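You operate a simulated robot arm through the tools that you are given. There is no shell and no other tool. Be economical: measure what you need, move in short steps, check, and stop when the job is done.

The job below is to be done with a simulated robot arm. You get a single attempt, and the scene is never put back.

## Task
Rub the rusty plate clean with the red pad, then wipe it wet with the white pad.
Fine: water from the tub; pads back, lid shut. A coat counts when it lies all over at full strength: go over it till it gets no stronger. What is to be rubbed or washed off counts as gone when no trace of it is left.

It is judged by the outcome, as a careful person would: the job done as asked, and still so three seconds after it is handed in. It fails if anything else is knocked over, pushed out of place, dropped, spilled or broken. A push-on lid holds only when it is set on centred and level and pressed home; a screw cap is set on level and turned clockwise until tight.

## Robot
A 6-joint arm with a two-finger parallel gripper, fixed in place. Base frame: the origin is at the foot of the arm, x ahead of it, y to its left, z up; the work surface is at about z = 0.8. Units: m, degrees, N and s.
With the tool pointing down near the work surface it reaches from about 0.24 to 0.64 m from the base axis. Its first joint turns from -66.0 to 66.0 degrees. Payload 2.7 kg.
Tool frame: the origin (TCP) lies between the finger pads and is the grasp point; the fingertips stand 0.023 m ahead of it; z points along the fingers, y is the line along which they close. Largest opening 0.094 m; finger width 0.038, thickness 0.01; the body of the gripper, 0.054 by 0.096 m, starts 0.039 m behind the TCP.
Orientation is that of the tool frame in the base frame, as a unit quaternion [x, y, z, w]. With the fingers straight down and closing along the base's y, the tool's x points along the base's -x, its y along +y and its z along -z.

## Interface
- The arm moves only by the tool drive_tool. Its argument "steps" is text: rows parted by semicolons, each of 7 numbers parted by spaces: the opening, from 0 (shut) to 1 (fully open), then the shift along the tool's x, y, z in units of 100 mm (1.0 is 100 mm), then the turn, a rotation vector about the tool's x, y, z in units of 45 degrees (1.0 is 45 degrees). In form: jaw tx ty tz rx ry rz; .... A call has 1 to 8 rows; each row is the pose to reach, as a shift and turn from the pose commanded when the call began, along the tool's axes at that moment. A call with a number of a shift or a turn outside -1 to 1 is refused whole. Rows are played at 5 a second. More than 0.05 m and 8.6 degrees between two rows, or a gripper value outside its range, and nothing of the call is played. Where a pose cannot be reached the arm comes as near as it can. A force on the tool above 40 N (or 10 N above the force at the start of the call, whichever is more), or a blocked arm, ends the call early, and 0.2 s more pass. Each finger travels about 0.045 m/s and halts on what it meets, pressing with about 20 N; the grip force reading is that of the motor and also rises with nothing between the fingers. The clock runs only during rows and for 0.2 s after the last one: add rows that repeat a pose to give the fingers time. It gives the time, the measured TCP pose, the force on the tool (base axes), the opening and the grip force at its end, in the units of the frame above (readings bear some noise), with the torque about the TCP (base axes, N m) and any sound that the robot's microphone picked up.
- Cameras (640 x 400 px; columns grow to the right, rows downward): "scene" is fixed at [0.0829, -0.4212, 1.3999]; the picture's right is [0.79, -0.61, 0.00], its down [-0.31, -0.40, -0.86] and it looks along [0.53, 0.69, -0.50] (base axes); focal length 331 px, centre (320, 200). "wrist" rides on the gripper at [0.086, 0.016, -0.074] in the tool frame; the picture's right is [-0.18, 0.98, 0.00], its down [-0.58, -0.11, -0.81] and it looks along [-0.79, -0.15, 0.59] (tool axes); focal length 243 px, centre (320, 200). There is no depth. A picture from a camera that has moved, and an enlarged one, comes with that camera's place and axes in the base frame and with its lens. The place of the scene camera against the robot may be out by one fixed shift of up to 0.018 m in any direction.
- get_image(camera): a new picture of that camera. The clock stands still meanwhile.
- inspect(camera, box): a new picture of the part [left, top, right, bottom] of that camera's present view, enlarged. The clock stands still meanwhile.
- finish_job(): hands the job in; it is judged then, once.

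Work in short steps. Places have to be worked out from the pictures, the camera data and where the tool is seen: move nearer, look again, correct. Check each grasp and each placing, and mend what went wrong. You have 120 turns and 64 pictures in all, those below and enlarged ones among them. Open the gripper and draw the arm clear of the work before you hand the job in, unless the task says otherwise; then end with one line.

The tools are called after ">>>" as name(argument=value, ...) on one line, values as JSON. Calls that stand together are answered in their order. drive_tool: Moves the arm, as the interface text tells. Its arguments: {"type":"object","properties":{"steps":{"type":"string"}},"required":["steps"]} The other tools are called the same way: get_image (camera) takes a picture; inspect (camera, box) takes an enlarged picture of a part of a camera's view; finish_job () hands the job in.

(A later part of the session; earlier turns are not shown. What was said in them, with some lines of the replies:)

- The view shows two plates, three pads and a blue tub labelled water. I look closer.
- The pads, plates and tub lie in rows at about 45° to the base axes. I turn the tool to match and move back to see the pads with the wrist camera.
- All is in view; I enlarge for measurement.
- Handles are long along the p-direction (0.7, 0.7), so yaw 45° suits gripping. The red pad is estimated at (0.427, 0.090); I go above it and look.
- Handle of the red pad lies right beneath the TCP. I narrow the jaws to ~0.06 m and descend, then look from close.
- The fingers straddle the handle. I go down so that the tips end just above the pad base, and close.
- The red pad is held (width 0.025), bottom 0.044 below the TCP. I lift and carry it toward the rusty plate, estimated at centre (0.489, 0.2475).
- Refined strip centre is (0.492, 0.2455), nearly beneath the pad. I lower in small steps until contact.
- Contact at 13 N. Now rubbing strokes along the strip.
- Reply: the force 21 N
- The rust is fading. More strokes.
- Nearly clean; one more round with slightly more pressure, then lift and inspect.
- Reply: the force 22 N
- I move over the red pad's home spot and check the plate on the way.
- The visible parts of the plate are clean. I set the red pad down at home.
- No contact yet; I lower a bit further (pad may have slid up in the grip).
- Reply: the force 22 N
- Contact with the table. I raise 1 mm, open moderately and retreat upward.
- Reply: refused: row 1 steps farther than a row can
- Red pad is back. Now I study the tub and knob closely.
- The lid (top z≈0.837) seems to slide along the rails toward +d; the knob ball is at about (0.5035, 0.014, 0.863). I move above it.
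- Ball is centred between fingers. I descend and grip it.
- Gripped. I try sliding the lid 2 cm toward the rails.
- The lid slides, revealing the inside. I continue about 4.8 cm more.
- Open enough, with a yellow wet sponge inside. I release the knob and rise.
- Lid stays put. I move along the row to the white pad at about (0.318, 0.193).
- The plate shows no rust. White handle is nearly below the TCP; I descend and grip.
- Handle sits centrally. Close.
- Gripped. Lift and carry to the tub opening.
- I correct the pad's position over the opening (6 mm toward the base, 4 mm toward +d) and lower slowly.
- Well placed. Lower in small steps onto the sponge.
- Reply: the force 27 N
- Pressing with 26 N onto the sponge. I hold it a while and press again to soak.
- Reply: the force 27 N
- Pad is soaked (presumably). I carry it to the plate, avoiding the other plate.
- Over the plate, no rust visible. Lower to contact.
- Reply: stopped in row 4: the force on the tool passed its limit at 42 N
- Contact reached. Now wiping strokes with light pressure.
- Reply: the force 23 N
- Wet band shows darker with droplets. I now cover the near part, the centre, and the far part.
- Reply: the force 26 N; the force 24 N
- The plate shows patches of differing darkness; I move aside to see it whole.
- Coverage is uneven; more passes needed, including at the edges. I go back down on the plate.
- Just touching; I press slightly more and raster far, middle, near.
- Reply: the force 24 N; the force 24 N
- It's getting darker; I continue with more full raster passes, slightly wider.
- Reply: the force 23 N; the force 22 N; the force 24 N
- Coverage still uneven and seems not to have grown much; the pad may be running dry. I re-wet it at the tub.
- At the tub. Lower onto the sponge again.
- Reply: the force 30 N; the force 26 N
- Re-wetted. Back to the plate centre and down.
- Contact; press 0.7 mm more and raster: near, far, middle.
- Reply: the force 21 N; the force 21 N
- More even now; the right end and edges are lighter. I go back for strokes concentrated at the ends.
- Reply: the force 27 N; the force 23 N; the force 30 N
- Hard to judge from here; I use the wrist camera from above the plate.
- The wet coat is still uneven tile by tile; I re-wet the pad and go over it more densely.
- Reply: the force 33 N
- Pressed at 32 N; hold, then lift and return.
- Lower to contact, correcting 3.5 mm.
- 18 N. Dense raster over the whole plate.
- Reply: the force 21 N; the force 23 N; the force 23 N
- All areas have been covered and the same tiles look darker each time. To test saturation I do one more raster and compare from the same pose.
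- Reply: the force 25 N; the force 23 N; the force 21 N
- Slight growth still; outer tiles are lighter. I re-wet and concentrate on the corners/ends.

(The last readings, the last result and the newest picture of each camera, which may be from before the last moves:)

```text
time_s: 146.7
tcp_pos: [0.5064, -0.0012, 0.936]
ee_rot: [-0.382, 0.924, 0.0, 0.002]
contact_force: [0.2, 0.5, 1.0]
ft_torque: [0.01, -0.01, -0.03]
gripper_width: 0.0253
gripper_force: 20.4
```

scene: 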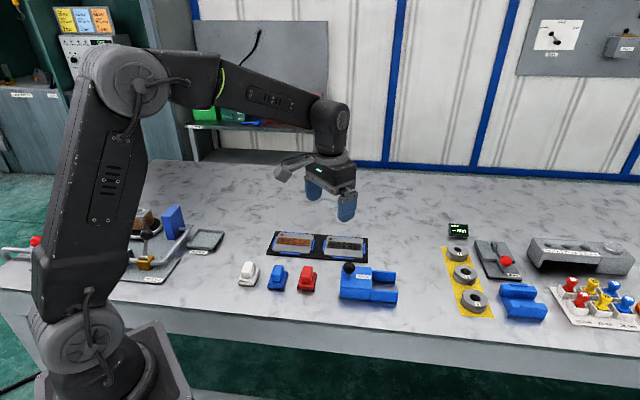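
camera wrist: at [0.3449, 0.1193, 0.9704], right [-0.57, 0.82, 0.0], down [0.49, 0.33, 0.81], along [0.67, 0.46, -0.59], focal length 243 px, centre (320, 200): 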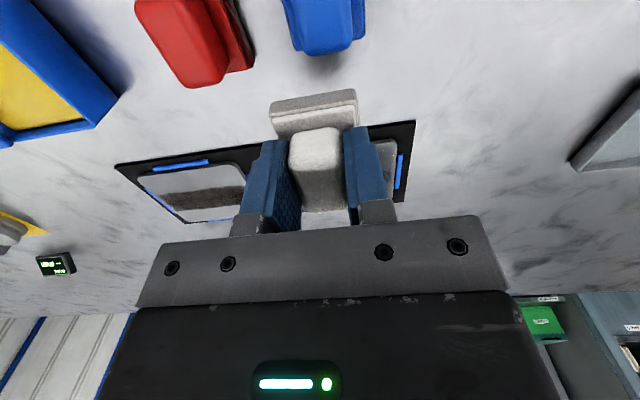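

>>> drive_tool(steps="0 -0.03 -0.013 0.3 0 0 0; 0 -0.03 -0.013 0.55 0 0 0; 0 -0.03 -0.013 0.65 0 0 0; 0 -0.03 -0.013 0.675 0 0 0; 0 -0.03 -0.013 0.69 0 0 0; 0 -0.03 -0.013 0.7 0 0 0; 0 -0.03 -0.013 0.7 0 0 0; 0 -0.03 -0.013 0.7 0 0 0")

>>> drive_tool(steps="0 0 0 0 0 0 0; 0 0 0 0 0 0 0; 0 0 0 0 0 0 0; 0 0 0 0 0 0 0; 0 0 0 0 0 0 0; 0 0 0 -0.3 0 0 0; 0 0 0 -0.6 0 0 0; 0 0 0 -0.9 0 0 0")

>>> drive_tool(steps="0 -0.3 0.3 0 0 0 0; 0 -0.6 0.6 0 0 0 0; 0 -0.79 0.93 0 0 0 0; 0 -0.79 0.93 0 0 0 0")

>>> drive_tool(steps="0 -0.3 0.3 0 0 0 0; 0 -0.6 0.6 0 0 0 0; 0 -0.76 0.93 0.2 0 0 0; 0 -0.76 0.93 0.6 0 0 0; 0 -0.76 0.93 0.95 0 0 0; 0 -0.76 0.93 0.99 0 0 0; 0 -0.76 0.93 0.99 0 0 0")

```text
time_s: 148.5
tcp_pos: [0.5089, 0.0004, 0.8676]
ee_rot: [-0.384, 0.923, -0.001, 0.003]
contact_force: [-10.2, -1.7, 24.1]
ft_torque: [-0.11, 0.45, 0.02]
gripper_width: 0.0255
gripper_force: 19.8
```

```text
time_s: 150.3
tcp_pos: [0.5088, 0.0015, 0.955]
ee_rot: [-0.383, 0.924, 0.0, 0.001]
contact_force: [0.3, 0.3, -0.9]
ft_torque: [-0.01, 0.0, 0.0]
gripper_width: 0.0255
gripper_force: 20.2
```

```text
time_s: 151.3
tcp_pos: [0.4986, 0.1215, 0.956]
ee_rot: [-0.384, 0.924, -0.001, 0.001]
contact_force: [-0.2, 0.1, -0.6]
ft_torque: [-0.01, -0.02, -0.02]
gripper_width: 0.0255
gripper_force: 19.3
```

```text
time_s: 152.9
tcp_pos: [0.488, 0.2415, 0.8583]
ee_rot: [-0.383, 0.924, -0.001, 0.002]
contact_force: [1.1, -0.3, -0.9]
ft_torque: [-0.01, 0.04, 0.01]
gripper_width: 0.0254
gripper_force: 20.2
```

Now to the near/right corner, down, and oscillate there.

>>> drive_tool(steps="0 0.18 -0.33 0 0 0 0; 0 0.18 -0.33 0.06 0 0 0; 0 0.18 -0.33 0.09 0 0 0; 0 0.18 -0.33 0.102 0 0 0; 0 0.18 -0.33 0.112 0 0 0; 0 0.18 -0.33 0.112 0 0 0")

```text
time_s: 154.3
tcp_pos: [0.4992, 0.2059, 0.8493]
ee_rot: [-0.382, 0.924, -0.001, 0.002]
contact_force: [-6.1, -2.5, 16.8]
ft_torque: [-0.12, 0.34, 0.01]
gripper_width: 0.0256
gripper_force: 19.8
```

>>> drive_tool(steps="0 0 -0.07 0 0 0 0; 0 0 0.1 0 0 0 0; 0 0 -0.07 0 0 0 0; 0 -0.18 -0.07 0 0 0 0; 0 -0.18 0.1 0 0 0 0; 0 -0.36 0.1 0 0 0 0; 0 -0.36 -0.07 0 0 0 0; 0 -0.36 0.1 0 0 0 0")

>>> drive_tool(steps="0 0 -0.15 0 0 0 0; 0 0.18 -0.15 0 0 0 0; 0 0.36 -0.15 0 0 0 0; 0 0.36 0.1 0 0 0 0; 0 0.18 0.1 0 0 0 0; 0 0 0.1 0 0 0 0; 0 0 -0.15 0 0 0 0; 0 0 0.1 0 0 0 0")

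>>> drive_tool(steps="0 0 0.13 0 0 0 0; 0 0 0.32 0 0 0 0; 0 0 0.51 0 0 0 0; 0 0 0.36 0 0 0 0; 0 0 0.51 0 0 0 0; 0 0.18 0.51 0 0 0 0; 0 0.18 0.36 0 0 0 0; 0 0.36 0.36 0 0 0 0")

>>> drive_tool(steps="0 0 0.15 0 0 0 0; 0 0 0 0 0 0 0; 0 0 0.15 0 0 0 0; 0 -0.18 0.15 0 0 0 0; 0 -0.36 0.15 0 0 0 0; 0 -0.36 0 0 0 0 0; 0 -0.18 0 0 0 0 0; 0 0 0 0 0 0 0")

>>> drive_tool(steps="0 0 -0.2 0 0 0 0; 0 0 -0.4 0 0 0 0; 0 0 -0.2 0 0 0 0; 0 0 0 0 0 0 0; 0 -0.36 0 0 0 0 0; 0 -0.36 -0.2 0 0 0 0; 0 -0.36 -0.4 0 0 0 0; 0 -0.36 -0.23 0 0 0 0")

>>> drive_tool(steps="0 0.18 0 0 0 0 0; 0 0.18 0 -0.4 0 0 0; 0 0.18 0 -0.8 0 0 0; 0 0.18 0 -1 0 0 0; 0 0.18 0 -1 0 0 0; 0 0.18 0 -1 0 0 0")

>>> inspect(camera="wrist", box=[220, 0, 420, 125])

```text
time_s: 156.1
tcp_pos: [0.5184, 0.2361, 0.8471]
ee_rot: [-0.382, 0.924, -0.001, 0.004]
contact_force: [5.1, -5.2, 16.0]
ft_torque: [-0.12, -0.04, 0.06]
gripper_width: 0.0254
gripper_force: 19.5
```

```text
time_s: 157.9
tcp_pos: [0.5118, 0.2434, 0.8478]
ee_rot: [-0.382, 0.924, 0.0, 0.003]
contact_force: [6.8, -6.0, 16.4]
ft_torque: [-0.17, 0.0, 0.02]
gripper_width: 0.0253
gripper_force: 20.3
```

```text
time_s: 159.7
tcp_pos: [0.4595, 0.2449, 0.8464]
ee_rot: [-0.382, 0.924, 0.0, 0.004]
contact_force: [5.7, 4.1, 16.4]
ft_torque: [0.11, 0.03, -0.04]
gripper_width: 0.0252
gripper_force: 19.9
```

```text
time_s: 161.5
tcp_pos: [0.4611, 0.2465, 0.8481]
ee_rot: [-0.383, 0.924, 0.0, 0.006]
contact_force: [6.8, 6.9, 22.1]
ft_torque: [0.02, 0.1, -0.03]
gripper_width: 0.0253
gripper_force: 20.4
```

```text
time_s: 163.3
tcp_pos: [0.5016, 0.2514, 0.8477]
ee_rot: [-0.383, 0.924, -0.001, 0.004]
contact_force: [7.9, -7.0, 22.4]
ft_torque: [-0.25, -0.03, 0.08]
gripper_width: 0.0252
gripper_force: 20.0
```

```text
time_s: 164.7
tcp_pos: [0.4865, 0.2402, 0.9473]
ee_rot: [-0.382, 0.924, 0.0, 0.002]
contact_force: [0.1, -0.2, -0.6]
ft_torque: [0.01, -0.01, 0.01]
gripper_width: 0.0254
gripper_force: 20.6
```

```text
3.20 times, centred on (320, 62) of wrist
camera zoom: at [0.4135, 0.1912, 1.0204], right [-0.57, 0.82, 0.0], down [0.49, 0.33, 0.81], along [0.67, 0.46, -0.59], focal length 776 px, centre (320, 640)
```

zoom: 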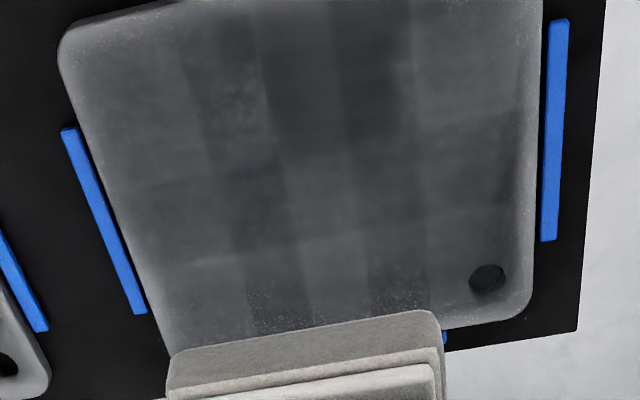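

No further change even at the freshly wetted ends: the coat is saturated. Now the white pad goes back home at (0.317, 0.192).

>>> drive_tool(steps="0 0.3 0 0 0 0 0; 0 0.6 0.2 0 0 0 0; 0 0.85 0.4 0 0 0 0; 0 0.85 0.4 0 0 0 0")

>>> drive_tool(steps="0 0.3 0.25 0 0 0 0; 0 0.688 0.454 0 0 0 0; 0 0.688 0.454 0 0 0 0; 0 0.688 0.454 0.3 0 0 0; 0 0.688 0.454 0.6 0 0 0; 0 0.688 0.454 0.6 0 0 0")

>>> inspect(camera="scene", box=[210, 220, 310, 300])

```text
time_s: 165.7
tcp_pos: [0.3985, 0.2085, 0.9471]
ee_rot: [-0.382, 0.924, 0.0, 0.002]
contact_force: [-0.2, 0.9, 0.1]
ft_torque: [-0.01, -0.03, 0.02]
gripper_width: 0.0251
gripper_force: 19.8
```

```text
time_s: 167.1
tcp_pos: [0.3175, 0.1914, 0.8863]
ee_rot: [-0.382, 0.924, -0.001, 0.001]
contact_force: [0.5, 0.6, 0.4]
ft_torque: [-0.01, -0.01, 0.0]
gripper_width: 0.0255
gripper_force: 19.6
```

```text
5.00 times, centred on (260, 260) of scene
camera zoom: at [0.0829, -0.4212, 1.3999], right [0.79, -0.61, 0.0], down [-0.31, -0.4, -0.86], along [0.53, 0.69, -0.5], focal length 1653 px, centre (620, -100)
```

zoom: 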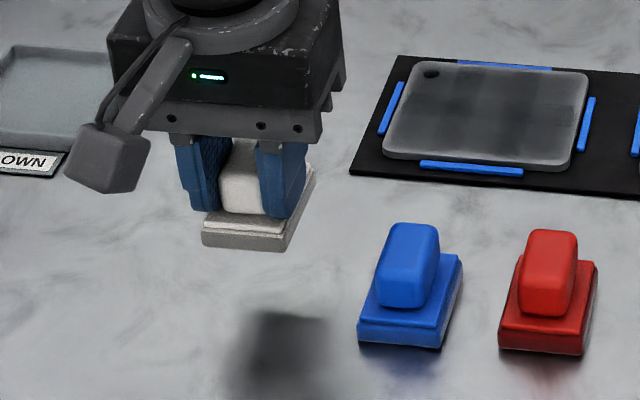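

Aligned. Lower until contact.

>>> drive_tool(steps="0 0 0 0.25 0 0 0; 0 0 0 0.4 0 0 0; 0 0 0 0.45 0 0 0; 0 0 0 0.46 0 0 0; 0 0 0 0.46 0 0 0")

>>> drive_tool(steps="0 0 0 0.008 0 0 0; 0 0 0 0.014 0 0 0; 0 0 0 0.014 0 0 0")

```text
time_s: 168.3
tcp_pos: [0.3187, 0.1935, 0.8407]
ee_rot: [-0.383, 0.924, -0.001, 0.001]
contact_force: [0.2, 0.5, 0.1]
ft_torque: [0.03, 0.02, -0.01]
gripper_width: 0.0252
gripper_force: 20.5
```

```text
time_s: 169.1
tcp_pos: [0.3192, 0.1943, 0.8398]
ee_rot: [-0.383, 0.924, 0.0, 0.001]
contact_force: [-0.4, -1.7, 5.0]
ft_torque: [-0.09, 0.12, 0.0]
gripper_width: 0.0252
gripper_force: 20.5
```

Touching the table. Release and rise.

>>> drive_tool(steps="0 0 0 0 0 0 0; 0.4 0 0 0 0 0 0; 0.6 0 0 0 0 0 0; 0.6 0 0 0 0 0 0; 0.6 0 0 -0.25 0 0 0; 0.6 0 0 -0.55 0 0 0; 0.6 0 0 -0.95 0 0 0; 0.6 0 0 -1 0 0 0")

>>> drive_tool(steps="0.6 0 -0.33 -0.2 0 0 0; 0.6 0 -0.66 -0.2 0 0 0; 0.6 0 -1 -0.2 0 0 0")

>>> drive_tool(steps="0.6 0 -0.33 0 0 0 0; 0.6 0 -0.66 0 0 0 0; 0.6 0 -1 0 0 0 0; 0.6 0 -1 0 0 0 0")

>>> inspect(camera="scene", box=[220, 220, 420, 320])

```text
time_s: 170.9
tcp_pos: [0.3179, 0.1918, 0.9392]
ee_rot: [-0.382, 0.924, -0.001, 0.001]
contact_force: [0.1, 0.1, 0.3]
ft_torque: [0.03, 0.01, -0.01]
gripper_width: 0.0565
gripper_force: 0.1
```

```text
time_s: 171.7
tcp_pos: [0.3888, 0.1217, 0.9582]
ee_rot: [-0.384, 0.923, 0.0, 0.001]
contact_force: [-0.6, -0.2, -0.4]
ft_torque: [0.03, -0.02, -0.01]
gripper_width: 0.0563
gripper_force: 0.0
```

```text
time_s: 172.7
tcp_pos: [0.4575, 0.0505, 0.9589]
ee_rot: [-0.383, 0.924, -0.001, 0.002]
contact_force: [0.4, -0.4, 0.0]
ft_torque: [-0.03, -0.02, 0.01]
gripper_width: 0.0564
gripper_force: 0.0
```

```text
3.20 times, centred on (320, 270) of scene
camera zoom: at [0.0829, -0.4212, 1.3999], right [0.79, -0.61, 0.0], down [-0.31, -0.4, -0.86], along [0.53, 0.69, -0.5], focal length 1058 px, centre (320, -24)
```

zoom: 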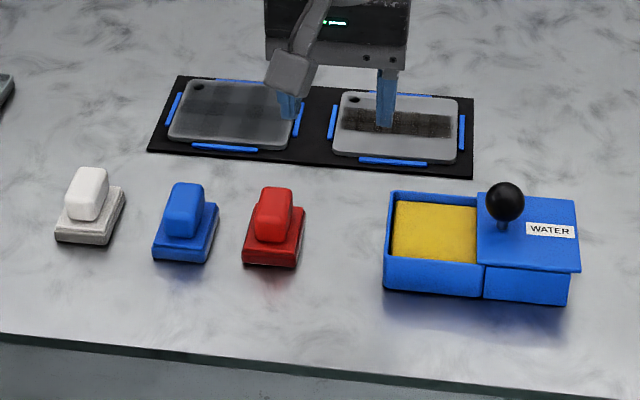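

Pads are back. Now to the knob at (0.552, -0.034) to shut the lid.

>>> drive_tool(steps="0.62 0 -0.35 0 0 0 0; 0.62 0 -0.7 0 0 0 0; 0.62 0 -1 0 0 0 0; 0.62 0 -1 0 0 0 0")

>>> drive_tool(steps="0.62 -0.07 -0.27 0 0 0 0; 0.62 -0.07 -0.27 0.3 0 0 0; 0.62 -0.07 -0.27 0.5 0 0 0; 0.62 -0.07 -0.27 0.5 0 0 0")

>>> get_image(camera="wrist")

```text
time_s: 173.7
tcp_pos: [0.5302, -0.0195, 0.959]
ee_rot: [-0.384, 0.923, 0.0, 0.001]
contact_force: [-0.4, 0.2, 0.7]
ft_torque: [0.01, 0.0, 0.0]
gripper_width: 0.0581
gripper_force: 0.1
```

```text
time_s: 174.7
tcp_pos: [0.5541, -0.0334, 0.9098]
ee_rot: [-0.383, 0.924, -0.001, 0.002]
contact_force: [-0.2, -0.2, 0.8]
ft_torque: [0.02, 0.0, -0.03]
gripper_width: 0.0583
gripper_force: 0.0
```

```text
6 pictures are left
camera wrist: at [0.4814, -0.0824, 0.9829], right [-0.57, 0.82, 0.0], down [0.49, 0.33, 0.81], along [0.67, 0.46, -0.59], focal length 243 px, centre (320, 200)
```

wrist: 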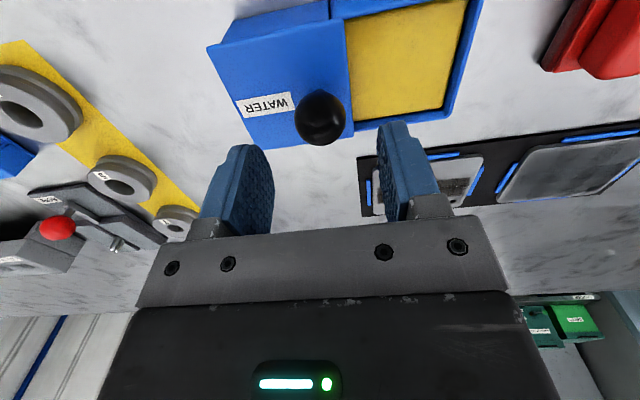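

Knob is centred. Descend and grip.

>>> drive_tool(steps="0.62 0.02 0 0.2 0 0 0; 0.62 0.02 0 0.415 0 0 0; 0.62 0.02 0 0.415 0 0 0; 0.3 0.02 0 0.415 0 0 0; 0.1 0.02 0 0.415 0 0 0; 0 0.02 0 0.415 0 0 0; 0 0.02 0 0.415 0 0 0")

>>> drive_tool(steps="0 0 0.08 0 0 0 0; 0 0 0.16 0 0 0 0; 0 0 0.24 0 0 0 0; 0 0 0.32 0 0 0 0; 0 0 0.4 0 0 0 0; 0 0 0.48 0 0 0 0; 0 0 0.56 0 0 0 0; 0 0 0.56 0 0 0 0")

```text
time_s: 176.3
tcp_pos: [0.5532, -0.0352, 0.8691]
ee_rot: [-0.383, 0.924, -0.001, 0.001]
contact_force: [0.7, -0.1, -1.0]
ft_torque: [0.0, -0.06, 0.02]
gripper_width: 0.0289
gripper_force: 44.9
```

```text
time_s: 178.1
tcp_pos: [0.5132, 0.0057, 0.8686]
ee_rot: [-0.384, 0.923, 0.0, 0.002]
contact_force: [-4.3, -4.0, 8.8]
ft_torque: [-0.07, -0.05, 0.01]
gripper_width: 0.029
gripper_force: 44.5
```

About 1.2 cm remains; close slowly until it stops.

>>> drive_tool(steps="0 0 0.04 0 0 0 0; 0 0 0.07 0 0 0 0; 0 0 0.1 0 0 0 0; 0 0 0.115 0 0 0 0; 0 0 0.13 0 0 0 0; 0 0 0.13 0 0 0 0")

>>> inspect(camera="scene", box=[330, 230, 430, 310])

```text
time_s: 179.5
tcp_pos: [0.505, 0.0134, 0.8693]
ee_rot: [-0.383, 0.924, 0.0, 0.002]
contact_force: [-4.6, -4.5, 12.9]
ft_torque: [0.05, -0.12, 0.03]
gripper_width: 0.029
gripper_force: 45.6
```

```text
5.00 times, centred on (380, 270) of scene
camera zoom: at [0.0825, -0.4213, 1.3999], right [0.79, -0.61, 0.0], down [-0.31, -0.4, -0.86], along [0.53, 0.69, -0.5], focal length 1653 px, centre (20, -150)
```

zoom: 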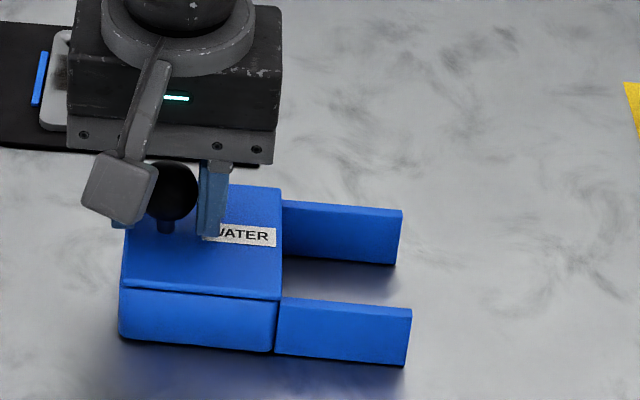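

About 2 mm left; push on till the stop.

>>> drive_tool(steps="0 0 0.01 0 0 0 0; 0 0 0.02 0 0 0 0; 0 0 0.025 0 0 0 0; 0 0 0.03 0 0 0 0; 0 0 0.03 0 0 0 0")

```text
time_s: 180.7
tcp_pos: [0.5034, 0.0161, 0.8678]
ee_rot: [-0.383, 0.924, -0.001, 0.003]
contact_force: [9.4, -16.9, 7.8]
ft_torque: [-0.15, -0.09, 0.05]
gripper_width: 0.0288
gripper_force: 44.8
```

The stop is reached (19 N against). Release and rise clear.

>>> drive_tool(steps="0 0 -0.01 0 0 0 0; 0.2 0 -0.01 0 0 0 0; 0.5 0 -0.01 0 0 0 0; 0.62 0 -0.01 0 0 0 0; 0.62 0 -0.01 0 0 0 0; 0.62 0 -0.01 -0.3 0 0 0; 0.62 0 -0.01 -0.7 0 0 0; 0.62 0 -0.01 -1 0 0 0")

>>> drive_tool(steps="0.62 0.3 0 -0.3 0 0 0; 0.62 0.6 -0.3 -0.6 0 0 0; 0.62 0.8 -0.6 -0.8 0 0 0; 0.62 0.8 -0.9 -0.8 0 0 0; 0.62 0.8 -0.9 -0.8 0 0 0")

>>> inspect(camera="scene", box=[220, 220, 420, 320])

```text
time_s: 182.5
tcp_pos: [0.5023, 0.0149, 0.9677]
ee_rot: [-0.383, 0.924, -0.001, 0.001]
contact_force: [0.0, -0.2, -0.1]
ft_torque: [0.03, -0.01, -0.02]
gripper_width: 0.0582
gripper_force: 0.1
```

```text
refused: row 2 steps farther than a row can; nothing moved
```

```text
3.20 times, centred on (320, 270) of scene
camera zoom: at [0.0829, -0.4212, 1.3999], right [0.79, -0.61, 0.0], down [-0.31, -0.4, -0.86], along [0.53, 0.69, -0.5], focal length 1058 px, centre (320, -24)
```

zoom: 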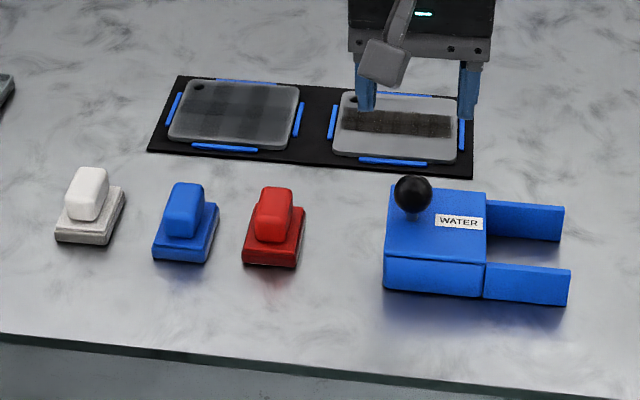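

Lid shut as at the start. A last close look at the plate.

>>> inspect(camera="scene", box=[260, 215, 340, 265])

```text
8.00 times, centred on (300, 240) of scene
camera zoom: at [0.0829, -0.4212, 1.3999], right [0.79, -0.61, 0.0], down [-0.31, -0.4, -0.86], along [0.53, 0.69, -0.5], focal length 2644 px, centre (480, -120)
```

zoom: 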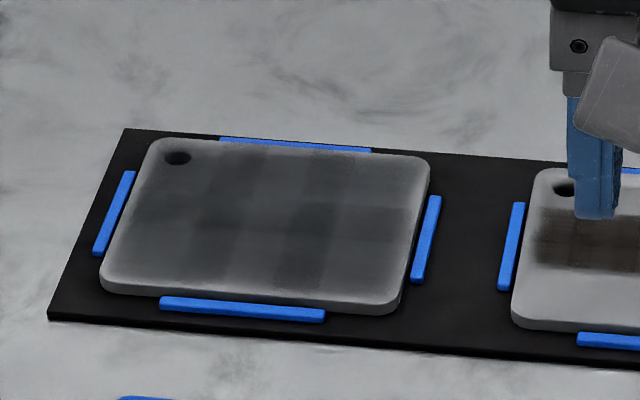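

The coat pattern is unchanged over the whole plate and no rust remains. I draw the arm clear.

>>> drive_tool(steps="0.62 0.25 0 -0.3 0 0 0; 0.62 0.5 0 -0.6 0 0 0; 0.62 0.8 0 -0.8 0 0 0; 0.62 0.8 0 -0.8 0 0 0")

>>> finish_job()

```text
time_s: 183.5
tcp_pos: [0.4448, -0.0418, 1.0479]
ee_rot: [-0.383, 0.924, 0.0, 0.001]
contact_force: [0.1, -1.3, 0.4]
ft_torque: [-0.06, 0.02, 0.0]
gripper_width: 0.0581
gripper_force: 0.1
```

```text
The job is handed in.
```

The job is handed in: the rust is gone, the plate is wiped wet all over, the tub lid is shut, and both pads are back (red about 4 mm and white up to 8 mm off their starting spots); the wet coat still looks slightly patchy, but re-wetting the pad and going over the ends again made it no darker, so I took it as full strength.
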